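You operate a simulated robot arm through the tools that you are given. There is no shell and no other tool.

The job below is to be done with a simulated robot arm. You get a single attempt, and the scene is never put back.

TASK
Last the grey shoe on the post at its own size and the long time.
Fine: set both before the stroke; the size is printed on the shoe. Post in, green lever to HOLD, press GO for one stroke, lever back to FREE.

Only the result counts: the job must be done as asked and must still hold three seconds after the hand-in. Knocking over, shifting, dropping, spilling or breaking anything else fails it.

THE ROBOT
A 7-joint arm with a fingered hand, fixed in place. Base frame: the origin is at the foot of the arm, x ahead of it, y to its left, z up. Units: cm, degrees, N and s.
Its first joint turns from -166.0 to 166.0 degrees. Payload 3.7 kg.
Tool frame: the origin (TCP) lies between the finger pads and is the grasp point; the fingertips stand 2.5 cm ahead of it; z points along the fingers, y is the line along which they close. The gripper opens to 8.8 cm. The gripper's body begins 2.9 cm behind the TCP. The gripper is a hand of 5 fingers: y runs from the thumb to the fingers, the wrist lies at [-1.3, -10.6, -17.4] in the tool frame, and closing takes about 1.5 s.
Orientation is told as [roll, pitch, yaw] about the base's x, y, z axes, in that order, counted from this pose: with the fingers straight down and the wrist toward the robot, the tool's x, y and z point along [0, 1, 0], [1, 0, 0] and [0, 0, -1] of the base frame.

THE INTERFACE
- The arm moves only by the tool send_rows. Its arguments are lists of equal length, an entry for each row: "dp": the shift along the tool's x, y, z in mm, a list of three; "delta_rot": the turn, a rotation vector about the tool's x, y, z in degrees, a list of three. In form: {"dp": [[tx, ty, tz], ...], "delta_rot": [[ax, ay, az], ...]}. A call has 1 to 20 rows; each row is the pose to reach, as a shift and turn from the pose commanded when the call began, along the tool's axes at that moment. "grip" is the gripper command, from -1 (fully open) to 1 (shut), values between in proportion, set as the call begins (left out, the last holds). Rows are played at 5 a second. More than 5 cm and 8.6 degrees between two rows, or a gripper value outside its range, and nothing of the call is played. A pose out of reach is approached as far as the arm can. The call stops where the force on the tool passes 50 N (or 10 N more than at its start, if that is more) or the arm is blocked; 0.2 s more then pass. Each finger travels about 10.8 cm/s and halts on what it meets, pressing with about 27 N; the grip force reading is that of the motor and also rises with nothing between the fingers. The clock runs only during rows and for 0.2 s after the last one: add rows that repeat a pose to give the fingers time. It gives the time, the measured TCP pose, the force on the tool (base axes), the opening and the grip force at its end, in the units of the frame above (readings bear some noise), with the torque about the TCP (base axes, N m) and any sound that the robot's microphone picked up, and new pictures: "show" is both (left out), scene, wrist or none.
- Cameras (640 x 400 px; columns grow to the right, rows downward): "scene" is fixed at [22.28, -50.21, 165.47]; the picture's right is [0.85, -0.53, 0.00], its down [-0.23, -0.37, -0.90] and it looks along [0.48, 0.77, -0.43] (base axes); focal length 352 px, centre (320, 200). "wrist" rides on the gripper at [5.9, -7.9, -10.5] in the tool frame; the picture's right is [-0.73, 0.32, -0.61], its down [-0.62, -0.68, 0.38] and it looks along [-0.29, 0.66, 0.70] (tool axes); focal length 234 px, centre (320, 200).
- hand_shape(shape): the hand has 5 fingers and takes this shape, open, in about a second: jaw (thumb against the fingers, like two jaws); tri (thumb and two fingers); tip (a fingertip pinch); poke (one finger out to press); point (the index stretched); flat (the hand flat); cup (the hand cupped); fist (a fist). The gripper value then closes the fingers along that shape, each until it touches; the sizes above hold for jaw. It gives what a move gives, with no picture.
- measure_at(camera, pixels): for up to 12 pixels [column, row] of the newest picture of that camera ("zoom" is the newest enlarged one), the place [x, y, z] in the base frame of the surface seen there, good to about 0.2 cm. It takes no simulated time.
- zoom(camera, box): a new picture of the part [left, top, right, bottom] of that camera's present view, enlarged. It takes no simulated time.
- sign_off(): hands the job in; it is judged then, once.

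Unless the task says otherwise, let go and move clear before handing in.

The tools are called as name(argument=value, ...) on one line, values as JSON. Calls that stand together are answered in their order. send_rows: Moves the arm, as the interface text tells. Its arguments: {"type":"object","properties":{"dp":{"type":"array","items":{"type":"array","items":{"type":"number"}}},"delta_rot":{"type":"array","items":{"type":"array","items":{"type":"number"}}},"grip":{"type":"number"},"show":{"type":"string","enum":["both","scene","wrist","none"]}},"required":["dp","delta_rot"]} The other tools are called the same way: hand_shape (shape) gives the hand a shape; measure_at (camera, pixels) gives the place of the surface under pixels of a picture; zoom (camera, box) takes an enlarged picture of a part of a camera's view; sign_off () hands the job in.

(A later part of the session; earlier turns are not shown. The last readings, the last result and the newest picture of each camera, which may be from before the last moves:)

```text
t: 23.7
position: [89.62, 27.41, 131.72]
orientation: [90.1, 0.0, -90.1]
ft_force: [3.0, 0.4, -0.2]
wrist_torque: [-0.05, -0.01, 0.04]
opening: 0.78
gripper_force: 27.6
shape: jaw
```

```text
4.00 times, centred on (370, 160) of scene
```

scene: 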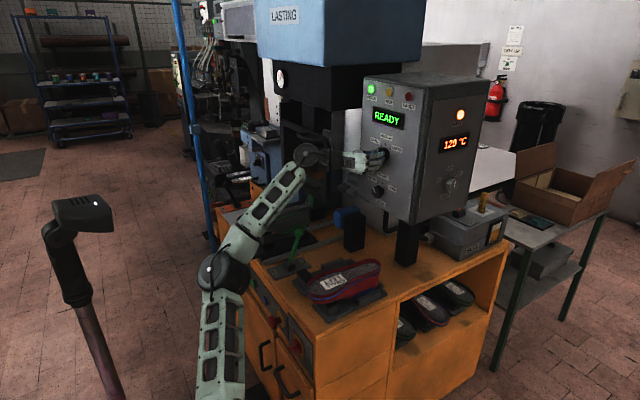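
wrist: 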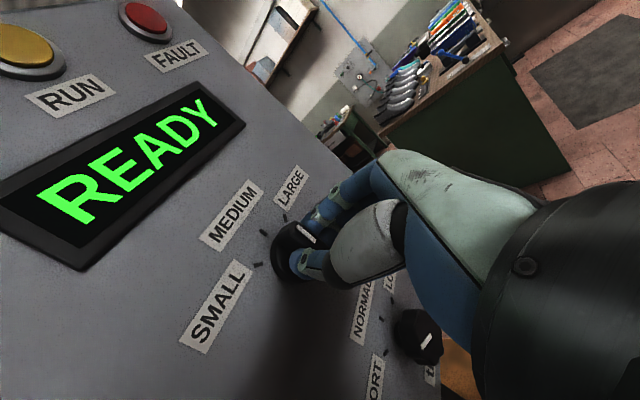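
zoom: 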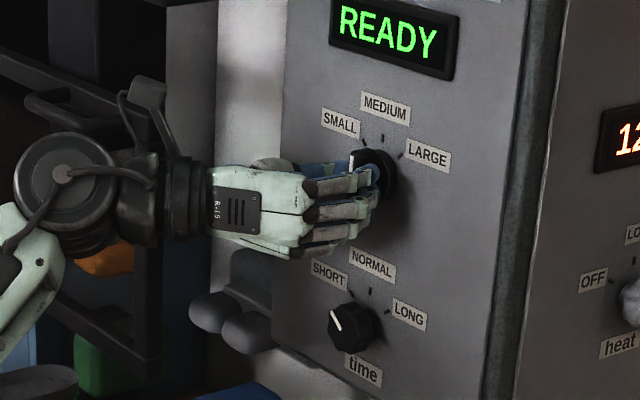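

The bar is gripped (opening 0.78, 27.6 N). I'll turn +45° about the tool axis (top toward LARGE).

send_rows(dp=[[0, 0, 0], [0, 0, 0], [0, 0, 0], [0, 0, 0], [0, 0, 0], [0, 0, 0], [0, 0, 0], [0, 0, 0], [0, 0, 0], [0, 0, 0], [0, 0, 0]], delta_rot=[[0, 0, 5], [0, 0, 10], [0, 0, 15], [0, 0, 20], [0, 0, 25], [0, 0, 30], [0, 0, 35], [0, 0, 40], [0, 0, 45], [0, 0, 45], [0, 0, 45]])

zoom(camera="wrist", box=[180, 120, 420, 360])

zoom(camera="scene", box=[310, 110, 430, 210])

```text
t: 26.1
position: [89.51, 27.39, 131.74]
orientation: [90.1, 45.0, -90.0]
ft_force: [-1.8, -6.7, -6.0]
wrist_torque: [-0.14, 0.15, -0.19]
opening: 0.81
gripper_force: 26.7
shape: jaw
```

scene: 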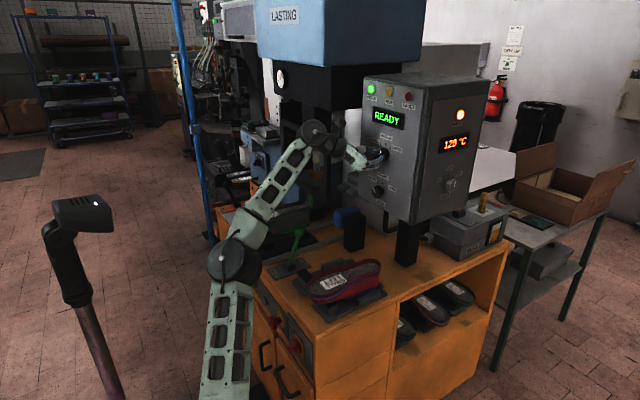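
wrist: 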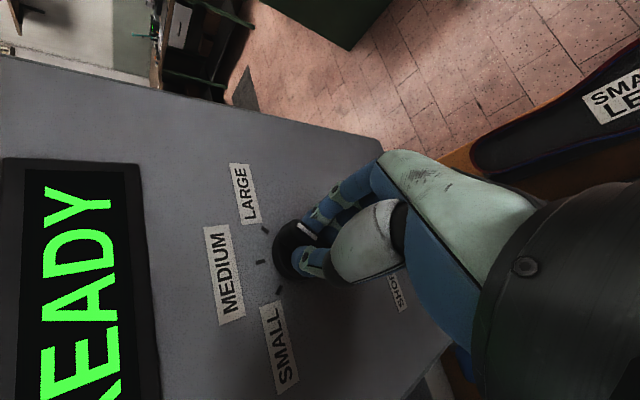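

```text
1.67 times, centred on (300, 240) of wrist
```

zoom: 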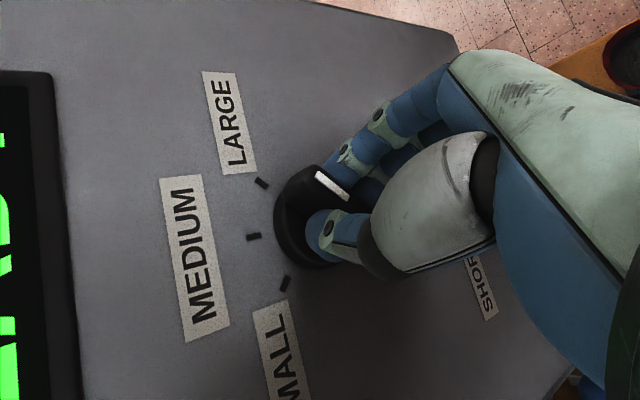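

```text
4.00 times, centred on (370, 160) of scene
```

zoom: 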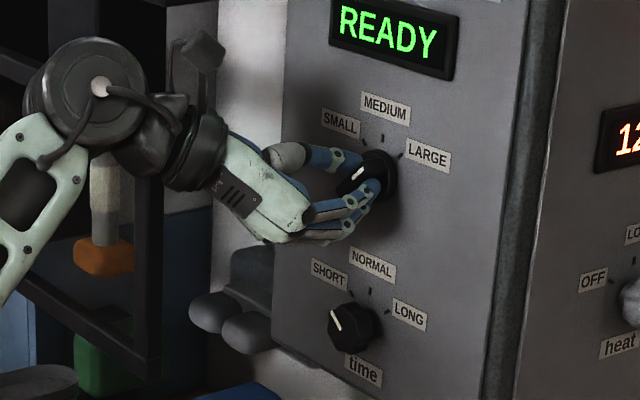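

The knob turned with the hand; its mark now points toward LARGE. I'll open the hand, back off straight, and check.

send_rows(dp=[[0, 0, 0], [0, 0, 0], [0, 0, 0], [0, 0, 0], [0, 0, 0], [0, 0, 0], [0, 0, 0], [0, 0, -15], [0, 0, -30], [0, 0, -45], [0, 0, -60], [0, 0, -70], [0, 0, -70]], delta_rot=[[0, 0, 0], [0, 0, 0], [0, 0, 0], [0, 0, 0], [0, 0, 0], [0, 0, 0], [0, 0, 0], [0, 0, 0], [0, 0, 0], [0, 0, 0], [0, 0, 0], [0, 0, 0], [0, 0, 0]], grip=-1)

zoom(camera="wrist", box=[130, 120, 430, 360])

zoom(camera="scene", box=[310, 110, 430, 210])

```text
t: 28.9
position: [82.45, 27.36, 131.73]
orientation: [90.1, 45.0, -89.9]
ft_force: [-0.3, -0.1, 0.3]
wrist_torque: [0.01, 0.02, -0.04]
opening: 8.75
gripper_force: 0.1
shape: jaw
```

scene: 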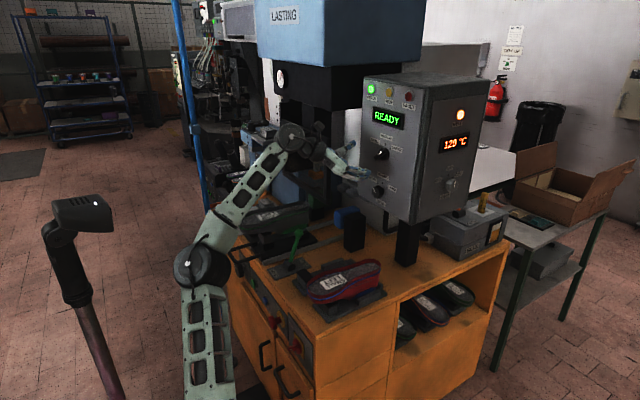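
wrist: 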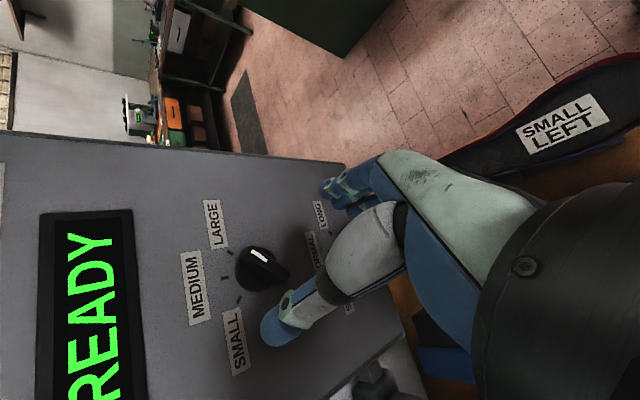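

```text
1.67 times, centred on (280, 240) of wrist
```

zoom: 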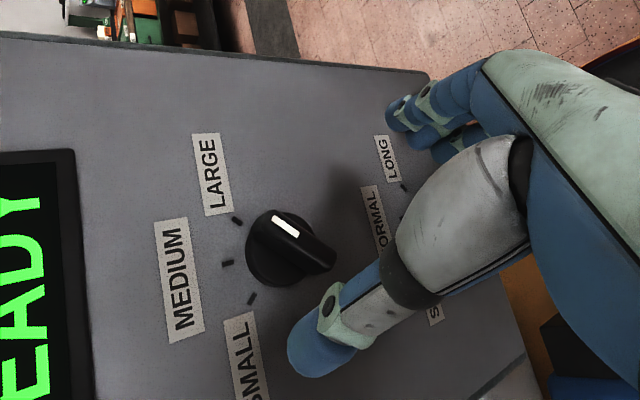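

```text
4.00 times, centred on (370, 160) of scene
```

zoom: 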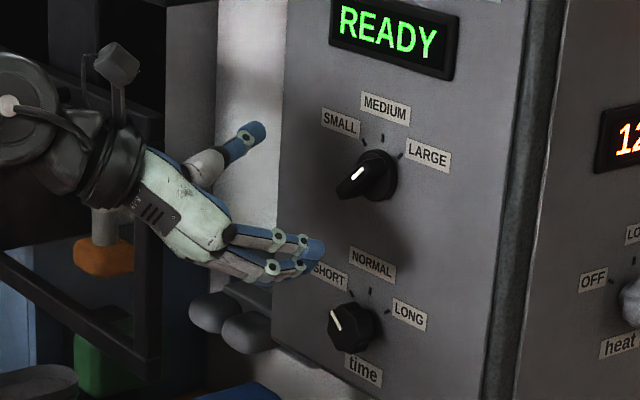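

The size knob's mark now points to LARGE. Next the time knob: I'll roll back to the 90° pose and move down in front of it to measure.

send_rows(dp=[[0, 0, -4], [0, 0, -8], [0, 0, -12], [0, 0, -16], [0, 0, -20], [0, 0, -20], [0, 0, -20]], delta_rot=[[0, 0, -8], [0, 0, -16], [0, 0, -24], [0, 0, -32], [0, 0, -40], [0, 0, -45], [0, 0, -45]], show="none")

send_rows(dp=[[-20, 0, 0], [-40, 0, 0], [-60, 0, 0], [-80, 0, 0], [-100, 0, 0], [-114, 0, 0], [-114, 0, 0]], delta_rot=[[0, 0, 0], [0, 0, 0], [0, 0, 0], [0, 0, 0], [0, 0, 0], [0, 0, 0], [0, 0, 0]])

```text
t: 30.5
position: [80.45, 27.43, 131.69]
orientation: [90.1, 0.0, -90.2]
ft_force: [-0.1, 0.4, 0.9]
wrist_torque: [-0.02, 0.02, 0.03]
opening: 8.75
gripper_force: 0.1
shape: jaw
```

```text
t: 32.1
position: [80.67, 27.49, 120.34]
orientation: [90.1, 0.0, -90.1]
ft_force: [-0.1, 0.3, 0.1]
wrist_torque: [0.0, 0.0, -0.03]
opening: 8.75
gripper_force: 0.1
shape: jaw
```

scene: 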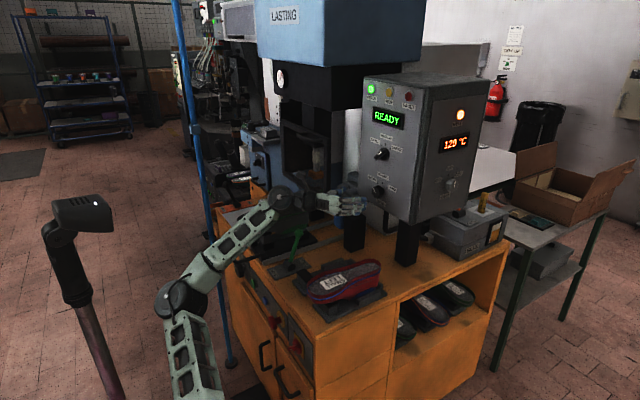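
wrist: 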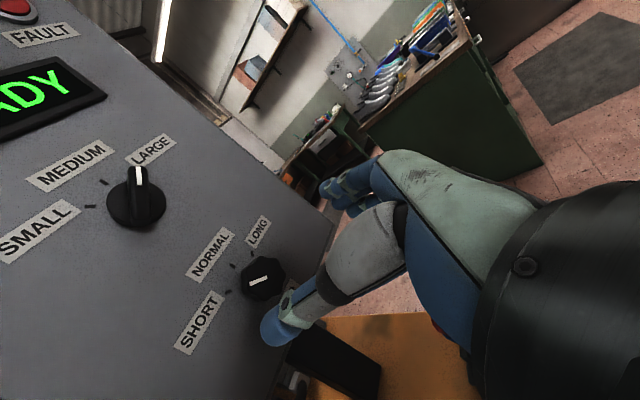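

zoom(camera="wrist", box=[80, 120, 340, 360])

measure_at(camera="wrist", pixels=[[250, 283], [262, 278], [268, 277], [256, 280], [263, 262], [232, 265], [252, 250], [229, 292], [140, 172], [138, 185], [285, 285], [262, 295]])

zoom(camera="scene", box=[320, 130, 430, 220])

```text
1.67 times, centred on (210, 240) of wrist
```

zoom: 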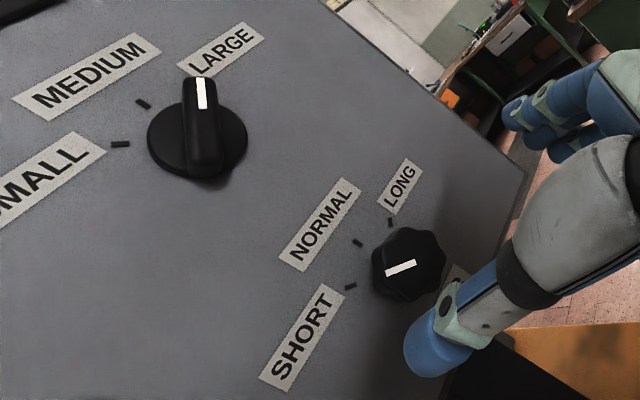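

```text
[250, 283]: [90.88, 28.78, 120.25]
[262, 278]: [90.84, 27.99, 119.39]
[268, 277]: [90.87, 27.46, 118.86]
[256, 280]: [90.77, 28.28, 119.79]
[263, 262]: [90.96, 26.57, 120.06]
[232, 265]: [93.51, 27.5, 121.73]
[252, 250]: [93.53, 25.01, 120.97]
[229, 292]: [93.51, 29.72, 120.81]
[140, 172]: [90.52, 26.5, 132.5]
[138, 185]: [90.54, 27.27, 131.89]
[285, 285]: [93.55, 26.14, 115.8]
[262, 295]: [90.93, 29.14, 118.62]
```

```text
4.44 times, centred on (375, 175) of scene
```

zoom: 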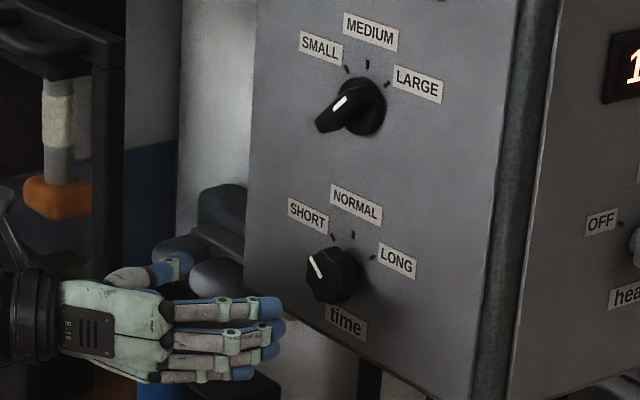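

Time knob axis is at about (27.4, 118.6) with front face x≈90.9, mark at SHORT (-45°). I'll roll the hand -45° first so that a single +90° stroke is possible.

send_rows(dp=[[-4, 0, 0], [-8, 0, 0], [-12, 0, 0], [-16, 0, 0], [-17, 0, 0], [-17, 0, 0], [-17, 0, 0], [-17, 0, 0]], delta_rot=[[0, 0, -7], [0, 0, -14], [0, 0, -21], [0, 0, -28], [0, 0, -35], [0, 0, -42], [0, 0, -45], [0, 0, -45]])

```text
t: 33.9
position: [80.59, 27.39, 118.75]
orientation: [90.1, -45.1, -90.0]
ft_force: [-0.8, -0.3, 0.3]
wrist_torque: [0.01, -0.02, -0.01]
opening: 8.75
gripper_force: 0.0
shape: jaw
```

scene: 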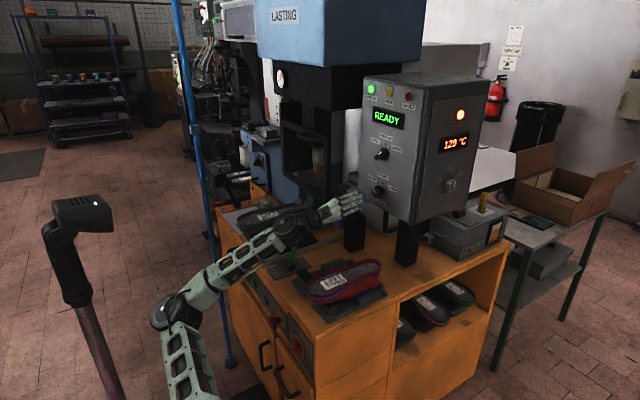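
wrist: 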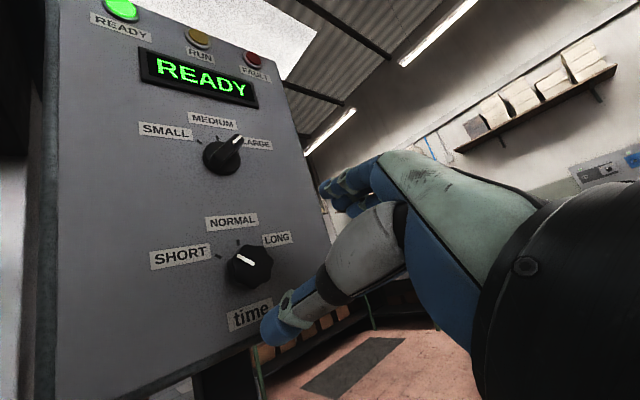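

Roll to 45° reached freely, and the view (250,263) shows the mark at SHORT. Now advance so the fingertips surround the time knob.

send_rows(dp=[[0, 0, 15], [0, 0, 30], [0, 0, 45], [0, 0, 60], [0, 0, 72], [0, 0, 82], [0, 0, 90], [0, 0, 96], [0, 0, 96]], delta_rot=[[0, 0, 0], [0, 0, 0], [0, 0, 0], [0, 0, 0], [0, 0, 0], [0, 0, 0], [0, 0, 0], [0, 0, 0], [0, 0, 0]])

zoom(camera="scene", box=[310, 130, 430, 230])

```text
t: 35.9
position: [90.1, 27.3, 118.82]
orientation: [90.1, -45.0, -90.1]
ft_force: [-0.1, -0.2, -0.3]
wrist_torque: [-0.01, 0.03, -0.02]
opening: 8.75
gripper_force: 0.0
shape: jaw
```

scene: 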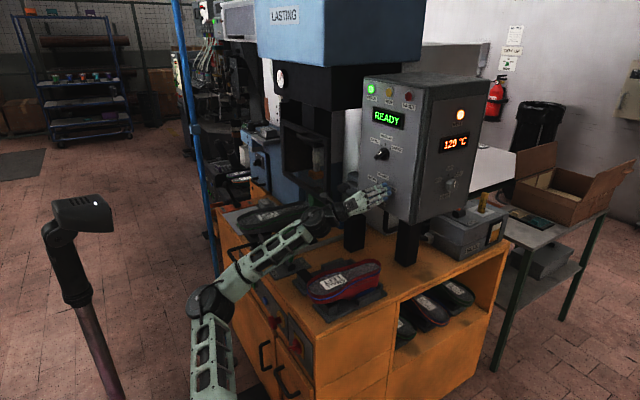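
wrist: 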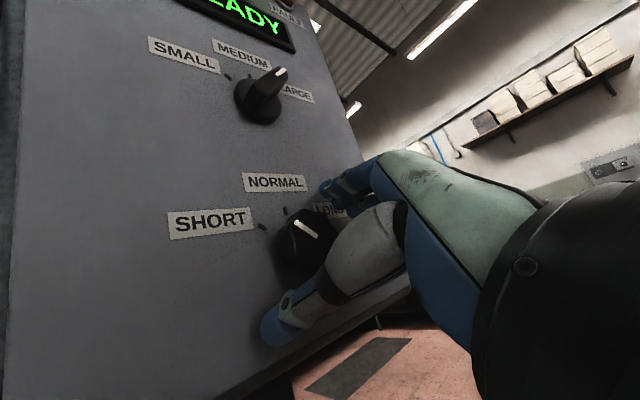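

```text
4.00 times, centred on (370, 180) of scene
```

zoom: 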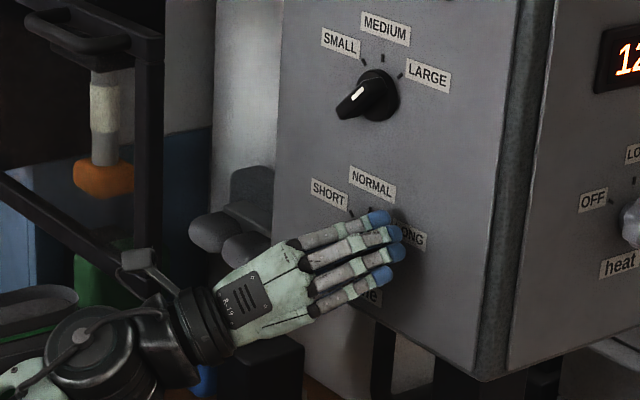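

Fingers surround the time knob with no contact force. Closing now.

send_rows(dp=[[0, 0, 0], [0, 0, 0], [0, 0, 0], [0, 0, 0], [0, 0, 0], [0, 0, 0], [0, 0, 0], [0, 0, 0]], delta_rot=[[0, 0, 0], [0, 0, 0], [0, 0, 0], [0, 0, 0], [0, 0, 0], [0, 0, 0], [0, 0, 0], [0, 0, 0]], grip=1, show="wrist")

zoom(camera="scene", box=[310, 130, 430, 230])

```text
t: 37.7
position: [90.04, 27.51, 118.77]
orientation: [90.1, -45.0, -90.1]
ft_force: [0.7, 2.4, -5.3]
wrist_torque: [-0.01, 0.1, 0.02]
opening: 3.17
gripper_force: 27.1
shape: jaw
```

wrist: 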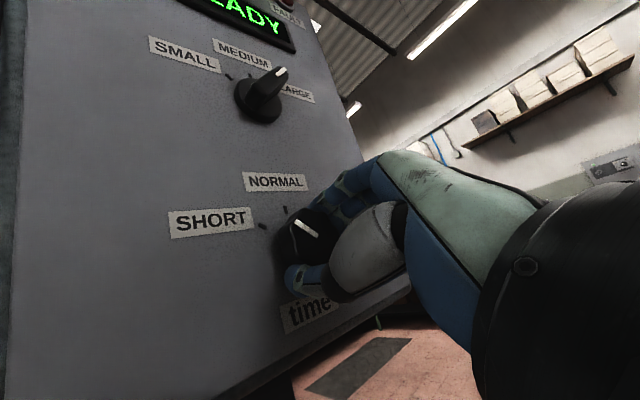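

```text
4.00 times, centred on (370, 180) of scene
```

zoom: 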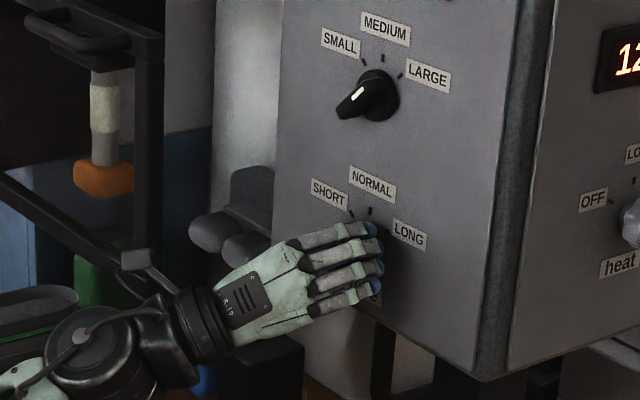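

Gripped (opening 3.17, 27 N). Turning +90° about the tool axis in 5–6° steps toward LONG.

send_rows(dp=[[0, 0, 0], [0, 0, 0], [0, 0, 0], [0, 0, 0], [0, 0, 0], [0, 0, 0], [0, 0, 0], [0, 0, 0], [0, 0, 0], [0, 0, 0], [0, 0, 0], [0, 0, 0], [0, 0, 0], [0, 0, 0], [0, 0, 0], [0, 0, 0], [0, 0, 0]], delta_rot=[[0, 0, 6], [0, 0, 12], [0, 0, 18], [0, 0, 24], [0, 0, 30], [0, 0, 36], [0, 0, 42], [0, 0, 48], [0, 0, 54], [0, 0, 60], [0, 0, 66], [0, 0, 72], [0, 0, 78], [0, 0, 84], [0, 0, 90], [0, 0, 90], [0, 0, 90]])

zoom(camera="scene", box=[310, 130, 430, 230])

zoom(camera="wrist", box=[180, 120, 420, 360])

```text
t: 41.3
position: [90.09, 27.47, 118.86]
orientation: [90.0, 45.0, -90.0]
ft_force: [3.7, 10.6, 10.1]
wrist_torque: [-0.02, -0.18, 0.22]
opening: 2.97
gripper_force: 26.6
shape: jaw
```

scene: 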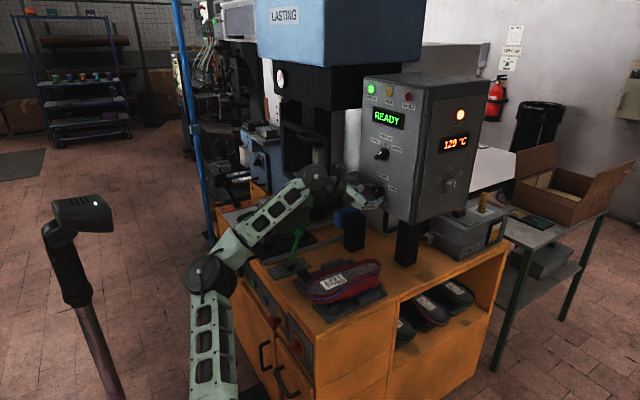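
wrist: 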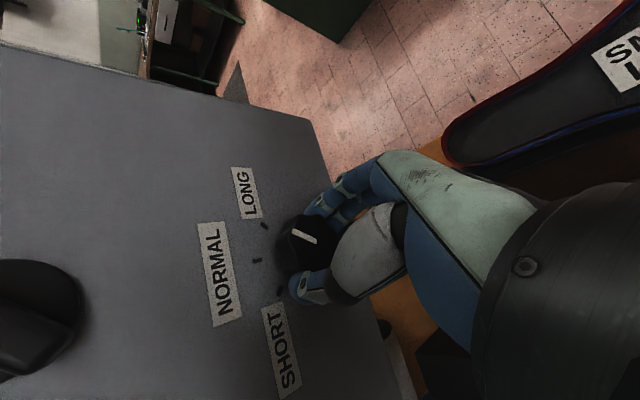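

```text
4.00 times, centred on (370, 180) of scene
```

zoom: 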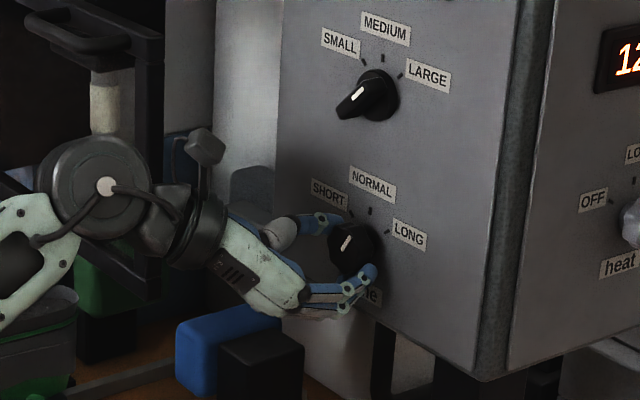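

```text
1.67 times, centred on (300, 240) of wrist
```

zoom: 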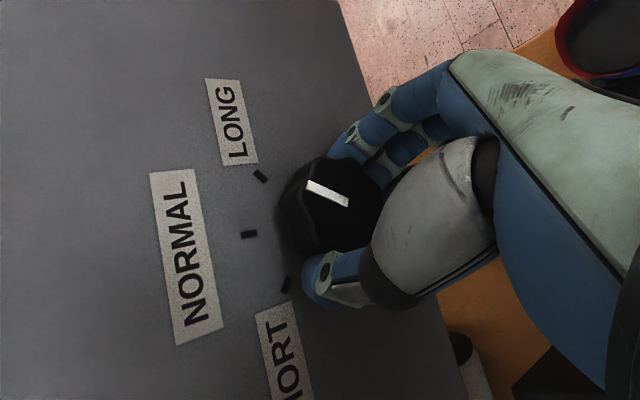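

The mark now points to LONG tick. Opening and backing off to verify.

send_rows(dp=[[0, 0, 0], [0, 0, 0], [0, 0, 0], [0, 0, 0], [0, 0, 0], [0, 0, 0], [0, 0, 0], [0, 0, -15], [0, 0, -30], [0, 0, -45], [0, 0, -60], [0, 0, -75], [0, 0, -90], [0, 0, -90]], delta_rot=[[0, 0, 0], [0, 0, 0], [0, 0, 0], [0, 0, 0], [0, 0, 0], [0, 0, 0], [0, 0, 0], [0, 0, 0], [0, 0, 0], [0, 0, 0], [0, 0, 0], [0, 0, 0], [0, 0, 0], [0, 0, 0]], grip=-1)

zoom(camera="scene", box=[330, 110, 430, 220])

zoom(camera="wrist", box=[0, 150, 320, 370])

```text
t: 44.3
position: [81.22, 27.39, 118.76]
orientation: [90.1, 45.1, -90.0]
ft_force: [0.1, 0.1, -0.6]
wrist_torque: [-0.01, -0.03, -0.01]
opening: 8.77
gripper_force: 0.1
shape: jaw
```

scene: 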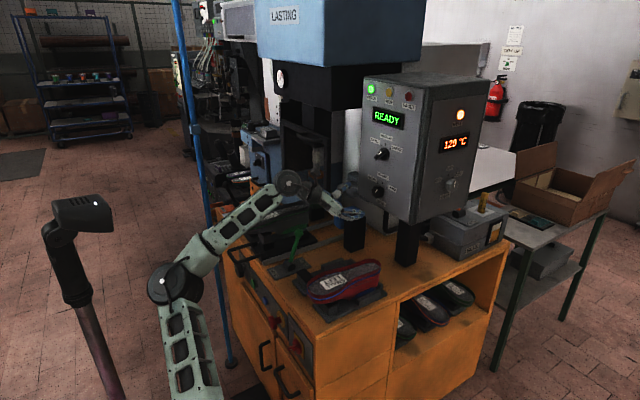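
wrist: 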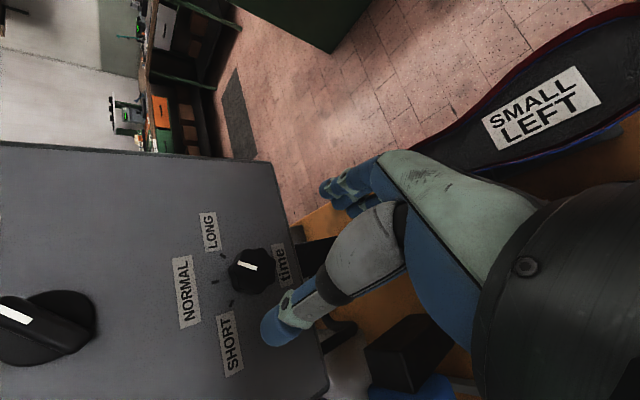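

```text
3.64 times, centred on (380, 165) of scene
```

zoom: 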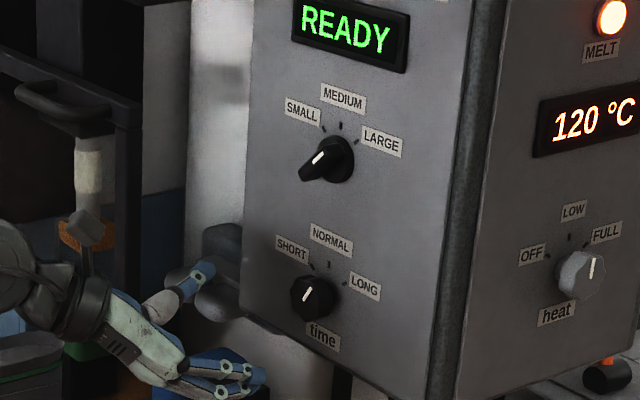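

```text
1.82 times, centred on (160, 260) of wrist
```

zoom: 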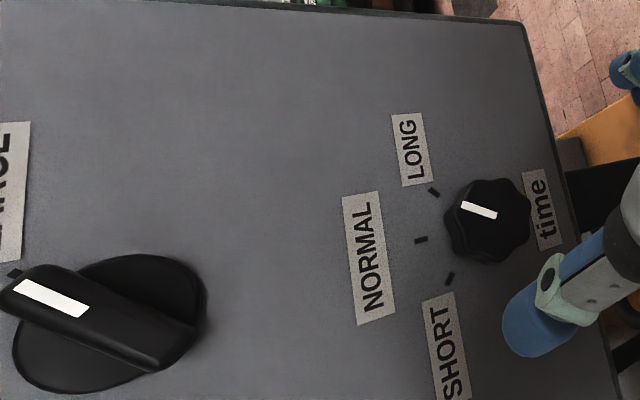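

Both marks look right; I'll measure the mark endpoints to verify the angles.

measure_at(camera="zoom", pixels=[[465, 206], [493, 214], [434, 192], [421, 240], [450, 278], [22, 284], [80, 310]])

```text
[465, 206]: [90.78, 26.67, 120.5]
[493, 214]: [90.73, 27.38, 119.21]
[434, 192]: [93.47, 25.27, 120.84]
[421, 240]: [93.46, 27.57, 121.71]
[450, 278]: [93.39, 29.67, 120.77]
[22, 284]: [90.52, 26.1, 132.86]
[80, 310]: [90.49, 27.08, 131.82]
```

The time mark measures about 29° rather than 45°; I'll zoom tight to measure more exactly.

zoom(camera="wrist", box=[205, 220, 285, 320])

```text
4.00 times, centred on (245, 270) of wrist
```

zoom: 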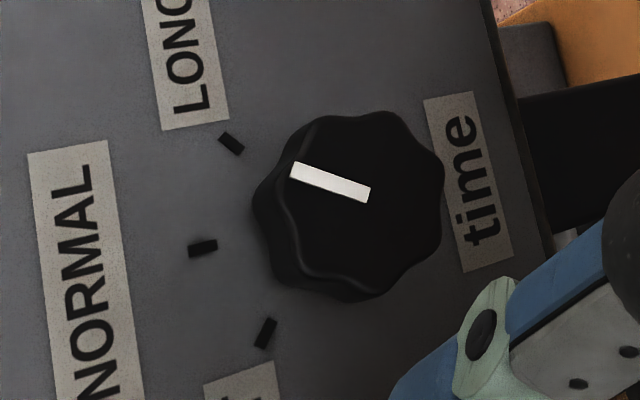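

measure_at(camera="zoom", pixels=[[296, 172], [318, 180], [340, 186], [366, 193], [225, 138], [238, 150], [190, 250], [215, 245], [258, 345], [272, 322], [400, 130], [330, 270]])

```text
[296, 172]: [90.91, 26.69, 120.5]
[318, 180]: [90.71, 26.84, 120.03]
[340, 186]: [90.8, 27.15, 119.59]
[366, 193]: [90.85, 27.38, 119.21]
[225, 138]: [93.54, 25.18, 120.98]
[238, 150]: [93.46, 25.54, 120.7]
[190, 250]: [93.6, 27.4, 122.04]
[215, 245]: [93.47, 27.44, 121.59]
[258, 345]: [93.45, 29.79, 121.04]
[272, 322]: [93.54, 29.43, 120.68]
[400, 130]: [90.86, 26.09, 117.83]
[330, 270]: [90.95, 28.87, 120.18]
```

The time mark is at about 28° (ticks ±45°), so the knob slipped about 17° in the fingers. I'll re-grip at this same settled hand angle and turn the remaining amount.

send_rows(dp=[[1, 0, 15], [1, 0, 30], [1, 0, 45], [1, 0, 60], [1, 0, 72], [1, 0, 82], [1, 0, 90], [1, 0, 90]], delta_rot=[[0, 0, 0], [0, 0, 0], [0, 0, 0], [0, 0, 0], [0, 0, 0], [0, 0, 0], [0, 0, 0], [0, 0, 0]], show="none")

send_rows(dp=[[0, 0, 0], [0, 0, 0], [0, 0, 0], [0, 0, 0], [0, 0, 0], [0, 0, 0], [0, 0, 0], [0, 0, 0]], delta_rot=[[0, 0, 0], [0, 0, 0], [0, 0, 0], [0, 0, 0], [0, 0, 0], [0, 0, 0], [0, 0, 0], [0, 0, 0]], grip=1, show="wrist")

zoom(camera="wrist", box=[220, 160, 380, 320])

```text
t: 46.1
position: [90.04, 27.29, 118.85]
orientation: [90.1, 45.0, -90.0]
ft_force: [-0.5, -1.1, -0.2]
wrist_torque: [-0.04, 0.01, 0.02]
opening: 8.79
gripper_force: 0.0
shape: jaw
```

```text
t: 47.9
position: [90.15, 27.32, 118.96]
orientation: [90.1, 45.0, -90.0]
ft_force: [3.3, 2.9, 5.0]
wrist_torque: [-0.01, -0.07, 0.02]
opening: 3.17
gripper_force: 26.8
shape: jaw
```

wrist: 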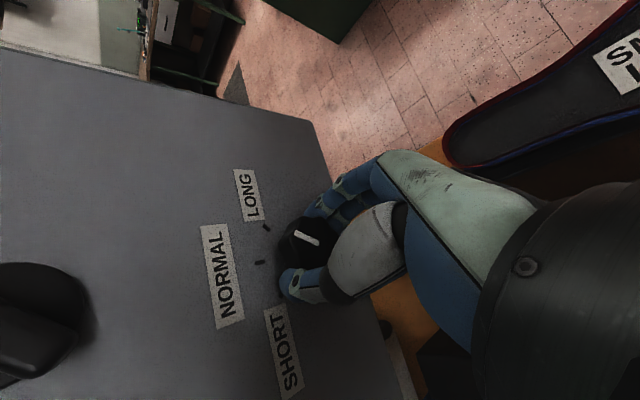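

```text
2.50 times, centred on (300, 240) of wrist
```

zoom: 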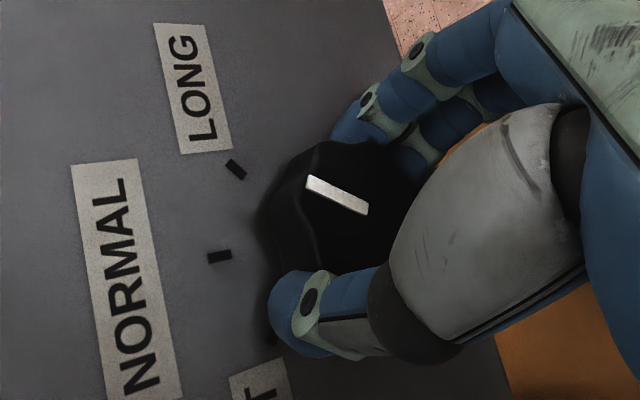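

measure_at(camera="zoom", pixels=[[311, 184], [325, 190], [345, 200], [363, 210]])

```text
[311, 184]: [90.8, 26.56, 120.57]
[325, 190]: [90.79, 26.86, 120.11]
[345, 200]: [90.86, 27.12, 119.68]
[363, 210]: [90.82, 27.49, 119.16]
```

Mark now at about 33°. I'll turn +13° more and re-measure while still holding.

send_rows(dp=[[0, 0, 0], [0, 0, 0], [0, 0, 0], [0, 0, 0], [0, 0, 0], [0, 0, 0]], delta_rot=[[0, 0, 4], [0, 0, 8], [0, 0, 11], [0, 0, 13], [0, 0, 13], [0, 0, 13]], show="wrist")

zoom(camera="wrist", box=[220, 160, 380, 320])

```text
t: 49.3
position: [90.15, 27.36, 118.83]
orientation: [90.1, 58.0, -89.9]
ft_force: [4.8, 4.3, 7.6]
wrist_torque: [0.0, -0.15, 0.08]
opening: 3.15
gripper_force: 27.7
shape: jaw
```

wrist: 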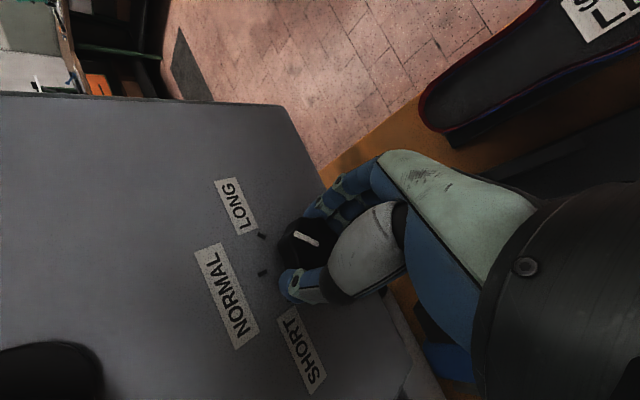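

```text
2.50 times, centred on (300, 240) of wrist
```

zoom: 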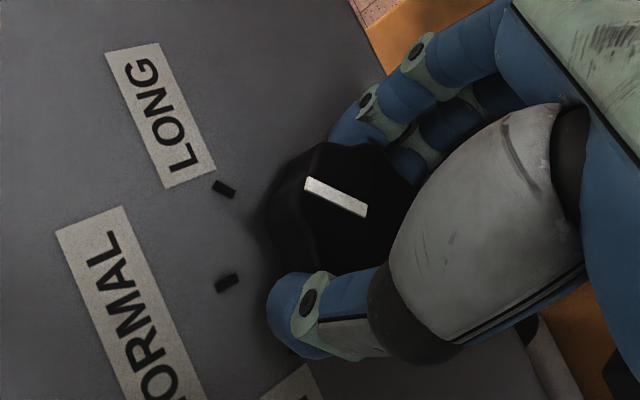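

measure_at(camera="zoom", pixels=[[309, 184], [320, 189], [330, 195], [342, 202], [352, 207], [362, 212], [215, 184], [233, 194]])

```text
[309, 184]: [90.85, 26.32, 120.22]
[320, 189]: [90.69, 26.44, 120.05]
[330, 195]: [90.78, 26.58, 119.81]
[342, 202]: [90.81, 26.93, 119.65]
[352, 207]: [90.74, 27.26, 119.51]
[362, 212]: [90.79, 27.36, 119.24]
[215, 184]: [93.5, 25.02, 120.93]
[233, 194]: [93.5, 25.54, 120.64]
```

Mark now measures ~46° and is parallel to the LONG tick (zoom 215,184–233,194). Release and back off.

send_rows(dp=[[0, 0, 0], [0, 0, 0], [0, 0, 0], [0, 0, 0], [0, 0, 0], [0, 0, 0], [0, 0, 0], [0, 0, -15], [0, 0, -30], [0, 0, -45], [0, 0, -60], [0, 0, -75], [0, 0, -90], [0, 0, -90]], delta_rot=[[0, 0, 0], [0, 0, 0], [0, 0, 0], [0, 0, 0], [0, 0, 0], [0, 0, 0], [0, 0, 0], [0, 0, 0], [0, 0, 0], [0, 0, 0], [0, 0, 0], [0, 0, 0], [0, 0, 0], [0, 0, 0]], grip=-1)

zoom(camera="scene", box=[330, 110, 430, 220])

zoom(camera="wrist", box=[180, 200, 300, 320])

```text
t: 52.3
position: [81.05, 27.54, 118.59]
orientation: [90.2, 58.0, -90.0]
ft_force: [0.2, 0.6, -0.2]
wrist_torque: [-0.02, 0.01, -0.02]
opening: 8.75
gripper_force: 0.0
shape: jaw
```

scene: 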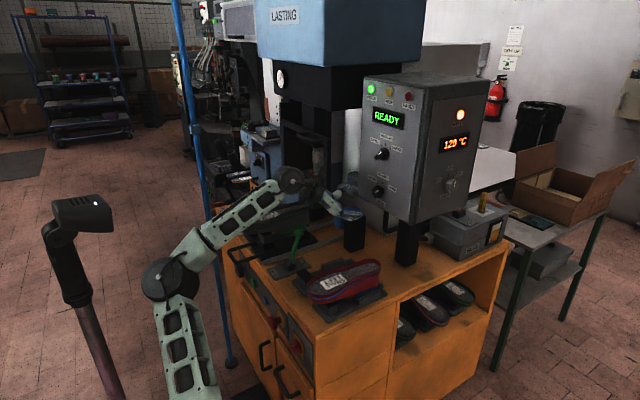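
wrist: 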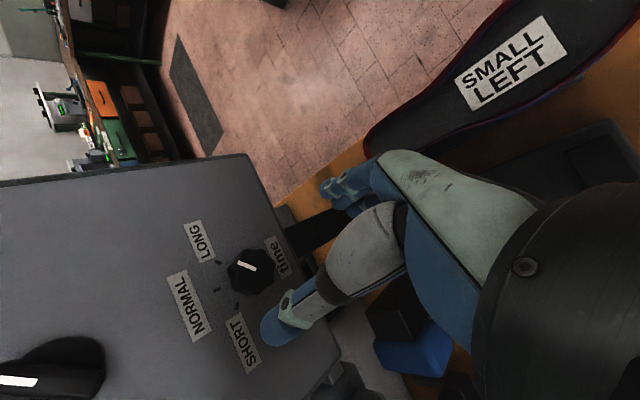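

```text
3.64 times, centred on (380, 165) of scene
```

zoom: 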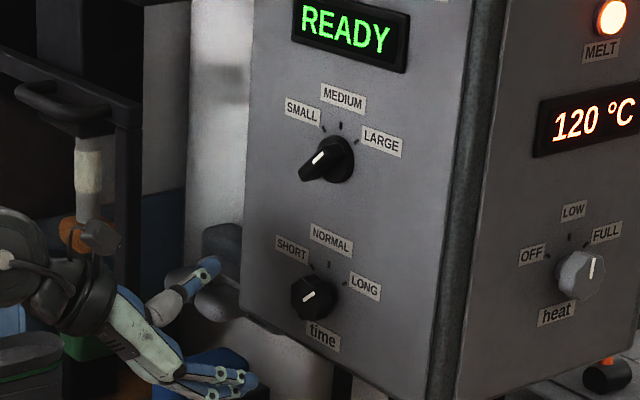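

```text
3.33 times, centred on (240, 260) of wrist
```

zoom: 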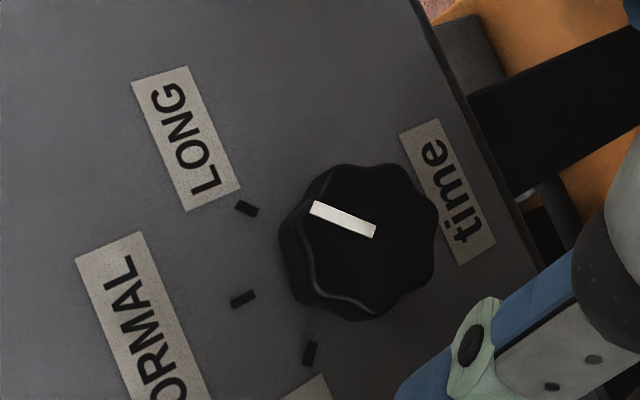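

measure_at(camera="zoom", pixels=[[313, 207], [325, 213], [338, 219], [350, 225], [362, 230], [372, 234], [240, 205], [255, 213], [246, 299], [310, 353]])

zoom(camera="scene", box=[372, 140, 402, 210])

```text
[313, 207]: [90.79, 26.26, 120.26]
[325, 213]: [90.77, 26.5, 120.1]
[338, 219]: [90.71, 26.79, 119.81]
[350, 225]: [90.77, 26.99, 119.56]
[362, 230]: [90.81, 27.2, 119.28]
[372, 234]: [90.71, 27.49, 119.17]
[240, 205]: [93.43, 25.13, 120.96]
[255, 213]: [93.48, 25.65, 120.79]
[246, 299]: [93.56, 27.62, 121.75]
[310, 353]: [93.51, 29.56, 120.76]
```

```text
5.71 times, centred on (387, 175) of scene
```

zoom: 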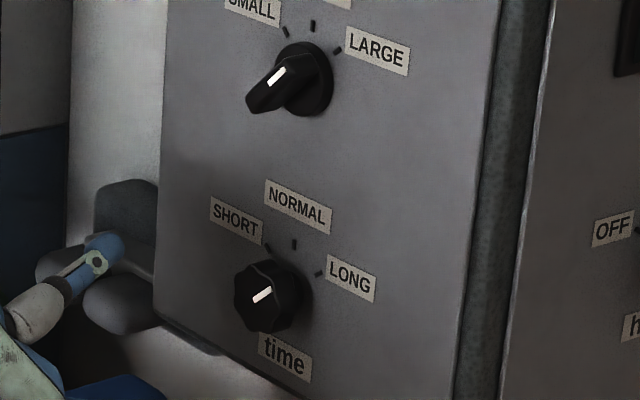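

Time mark now ~48° (LONG), size ~45° (LARGE). Next is the post: I'll look at the carriage, its handle and the rails.

zoom(camera="scene", box=[205, 180, 345, 300])

measure_at(camera="zoom", pixels=[[110, 300], [160, 345], [230, 330], [210, 290], [320, 340], [300, 350], [330, 300], [255, 240]])

```text
3.33 times, centred on (275, 240) of scene
```

zoom: 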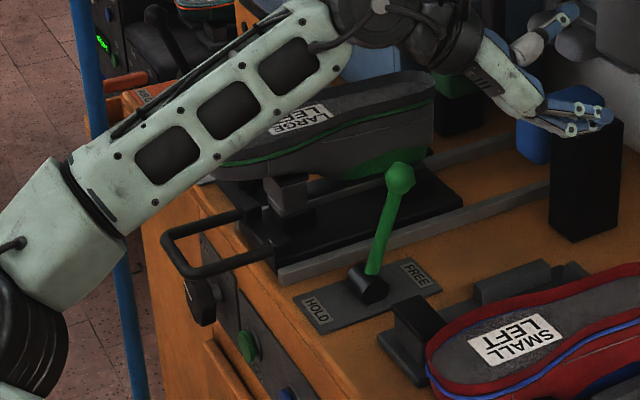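

```text
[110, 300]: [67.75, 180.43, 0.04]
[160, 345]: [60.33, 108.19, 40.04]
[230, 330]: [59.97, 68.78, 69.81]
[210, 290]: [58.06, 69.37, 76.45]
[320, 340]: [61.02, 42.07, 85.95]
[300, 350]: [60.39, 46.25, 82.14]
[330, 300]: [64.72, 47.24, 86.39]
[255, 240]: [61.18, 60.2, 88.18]
```

measure_at(camera="zoom", pixels=[[168, 237], [173, 250], [180, 265], [188, 274], [230, 262], [200, 224], [240, 214], [275, 250], [262, 255], [445, 200], [420, 150], [290, 200]])

zoom(camera="scene", box=[220, 215, 300, 285])

```text
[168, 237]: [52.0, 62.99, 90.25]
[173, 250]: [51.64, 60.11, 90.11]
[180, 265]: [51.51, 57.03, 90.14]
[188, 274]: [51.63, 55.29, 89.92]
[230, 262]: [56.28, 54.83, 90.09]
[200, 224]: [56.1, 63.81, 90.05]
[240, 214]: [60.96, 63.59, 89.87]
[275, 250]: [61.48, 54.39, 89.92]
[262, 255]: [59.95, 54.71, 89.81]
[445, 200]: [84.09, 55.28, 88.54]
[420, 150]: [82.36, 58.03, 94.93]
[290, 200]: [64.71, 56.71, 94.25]
```

```text
5.71 times, centred on (260, 250) of scene
```

zoom: 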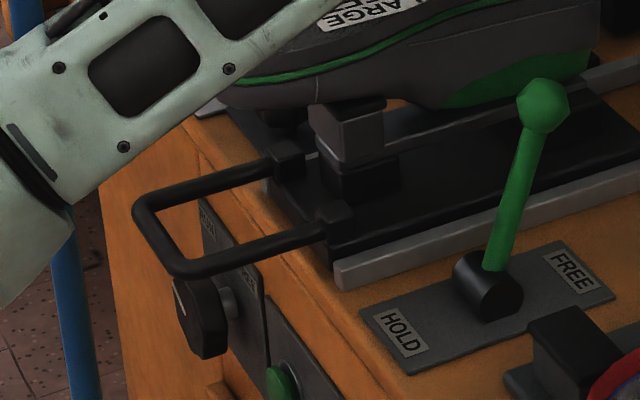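

The handle's front bar lies at x≈51.7, y 55–64, z≈90; carriage slides along +x. I'll back away, roll to 90°, then tip the hand to point down, well above everything.

send_rows(dp=[[3, -4, -5], [5, -8, -10], [8, -13, -15], [11, -17, -20], [13, -21, -25], [16, -26, -30], [19, -30, -30], [21, -34, -30], [21, -34, -30]], delta_rot=[[0, 0, -7.3], [0, 0, -14.5], [0, 0, -21.8], [0, 0, -29], [0, 0, -36.3], [0, 0, -43.5], [0, 0, -50.8], [0, 0, -58], [0, 0, -58]], show="none")

send_rows(dp=[[0, 0, 0], [0, 0, 0], [0, 0, 0], [0, 0, 0], [0, 0, 0], [0, 0, 0], [0, 0, 0], [0, 0, 0], [0, 0, 0], [0, 0, 0], [0, 0, 0], [0, 0, 0], [0, 0, 0]], delta_rot=[[0, -7.5, 0], [0, -15, 0], [0, -22.5, 0], [0, -30, 0], [0, -37.5, 0], [0, -45, 0], [0, -52.5, 0], [0, -60, 0], [0, -67.5, 0], [0, -75, 0], [0, -82.5, 0], [0, -90, 0], [0, -90, 0]])

```text
t: 54.3
position: [78.06, 27.32, 122.71]
orientation: [90.1, -0.1, -90.0]
ft_force: [0.3, 0.3, -0.6]
wrist_torque: [-0.03, 0.0, 0.03]
opening: 8.75
gripper_force: 0.1
shape: jaw
```

```text
t: 57.1
position: [72.06, 23.07, 121.25]
orientation: [4.4, 0.1, -89.5]
ft_force: [0.2, 0.0, 1.1]
wrist_torque: [0.02, -0.03, 0.03]
opening: 8.76
gripper_force: 0.1
shape: jaw
out of reach, approached as far as the arm can: row 10, 11, 12, 13
```

scene: 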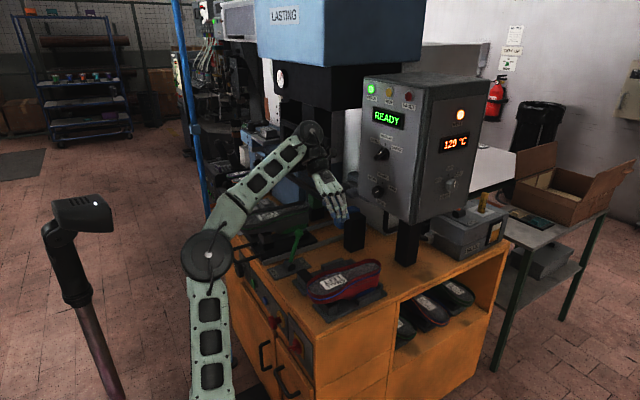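
wrist: 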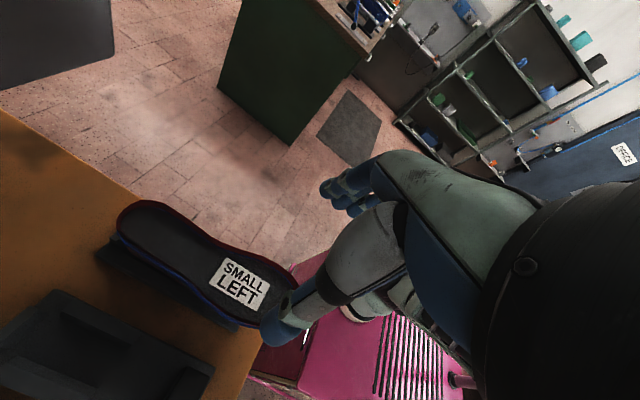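

Fingers point down at (72, 23, 121), yaw -90. Now I'll yaw back toward 0 while moving left above the table toward the handle.

send_rows(dp=[[-10, -21, 0], [-20, -42, 0], [-30, -63, 0], [-40, -84, 0], [-50, -105, 0], [-60, -126, 0], [-70, -147, 0], [-80, -168, 0], [-90, -189, 0], [-100, -210, 0], [-110, -231, 0], [-120, -250, 0], [-120, -250, 0]], delta_rot=[[0, 0, -5], [0, 0, -10], [0, 0, -15], [0, 0, -20], [0, 0, -25], [0, 0, -30], [0, 0, -35], [0, 0, -40], [0, 0, -45], [0, 0, -50], [0, 0, -55], [0, 0, -60], [0, 0, -60]])

```text
t: 59.9
position: [60.03, 47.93, 120.26]
orientation: [2.3, -3.7, -29.5]
ft_force: [0.6, 0.5, -0.2]
wrist_torque: [-0.02, 0.0, 0.04]
opening: 8.76
gripper_force: 0.0
shape: jaw
```

scene: 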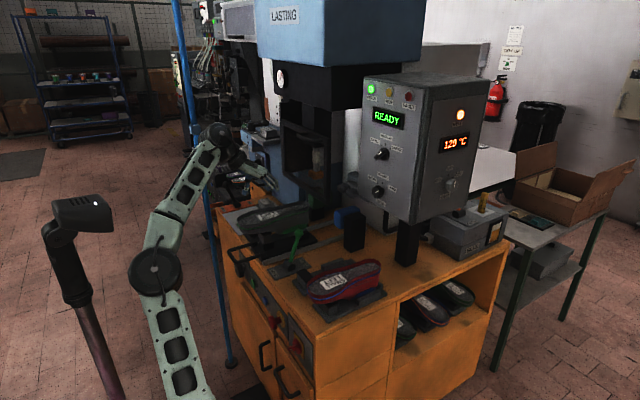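
wrist: 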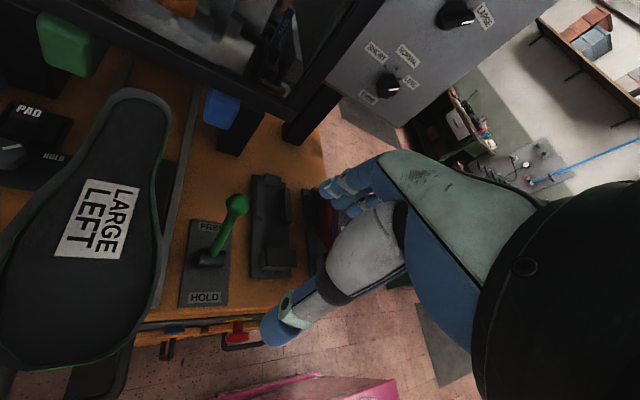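

Good overhead view: shoe LARGE LEFT at left, lever at FREE. There's a blue vertical pole near the arm; I'll measure it plus shoe edges and carriage.

measure_at(camera="scene", pixels=[[209, 220], [226, 340], [232, 362], [185, 60], [242, 230], [240, 240], [310, 212], [250, 218], [235, 262], [270, 243]])

measure_at(camera="wrist", pixels=[[130, 95], [165, 130], [60, 330], [10, 350], [110, 370], [100, 210], [165, 230], [235, 205], [205, 258], [200, 298], [215, 225], [220, 100]])

```text
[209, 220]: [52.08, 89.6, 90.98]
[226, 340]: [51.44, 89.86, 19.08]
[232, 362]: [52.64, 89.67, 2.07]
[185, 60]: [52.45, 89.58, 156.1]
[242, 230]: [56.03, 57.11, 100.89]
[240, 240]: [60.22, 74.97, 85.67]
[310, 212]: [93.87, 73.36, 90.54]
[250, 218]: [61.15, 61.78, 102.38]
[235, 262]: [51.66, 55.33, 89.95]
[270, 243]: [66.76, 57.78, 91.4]
```

```text
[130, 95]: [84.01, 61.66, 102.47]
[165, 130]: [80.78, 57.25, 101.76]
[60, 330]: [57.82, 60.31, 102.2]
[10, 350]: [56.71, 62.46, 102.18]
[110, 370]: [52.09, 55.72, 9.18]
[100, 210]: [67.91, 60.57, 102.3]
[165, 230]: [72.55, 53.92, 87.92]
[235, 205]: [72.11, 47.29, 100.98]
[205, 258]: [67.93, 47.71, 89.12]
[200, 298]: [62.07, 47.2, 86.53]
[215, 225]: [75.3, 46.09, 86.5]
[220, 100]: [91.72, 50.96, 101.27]
```

The blue pole stands at (52, 90) and the shoe's near end overhangs to x≈55.5 at z≈96–102, so gripping the bar from above would hit the shoe. I'll close the hand and push the bar from outside; first move to (48, 59, 115) with yaw 0.

send_rows(dp=[[4, -16, 5], [8, -32, 10], [12, -48, 15], [16, -64, 20], [20, -80, 25], [24, -96, 30], [28, -112, 35], [32, -128, 40], [36, -144, 45], [40, -160, 50], [40, -160, 50]], delta_rot=[[0, 0, -3], [0, 0, -6], [0, 0, -9], [0, 0, -12], [0, 0, -15], [0, 0, -18], [0, 0, -21], [0, 0, -24], [0, 0, -27], [0, 0, -29.5], [0, 0, -29.5]], grip=1)

```text
t: 62.3
position: [49.35, 59.1, 114.07]
orientation: [0.2, -4.2, -0.1]
ft_force: [0.4, 0.8, -0.8]
wrist_torque: [-0.01, -0.03, 0.01]
opening: 0.01
gripper_force: 26.9
shape: jaw
```

scene: 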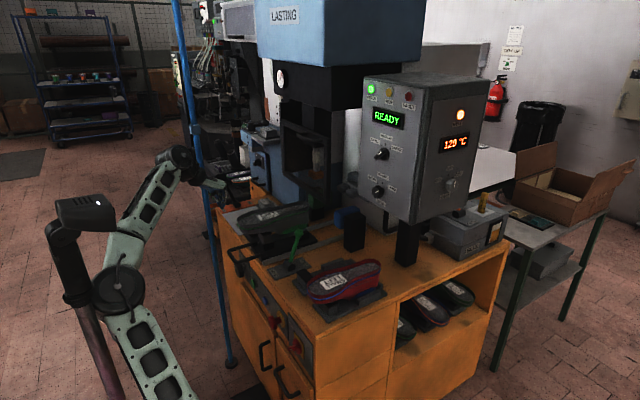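
wrist: 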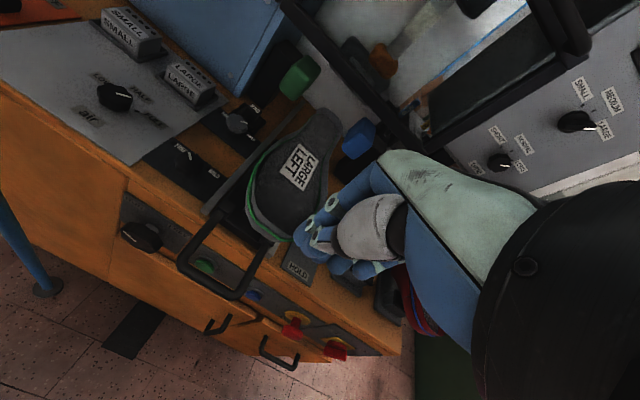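

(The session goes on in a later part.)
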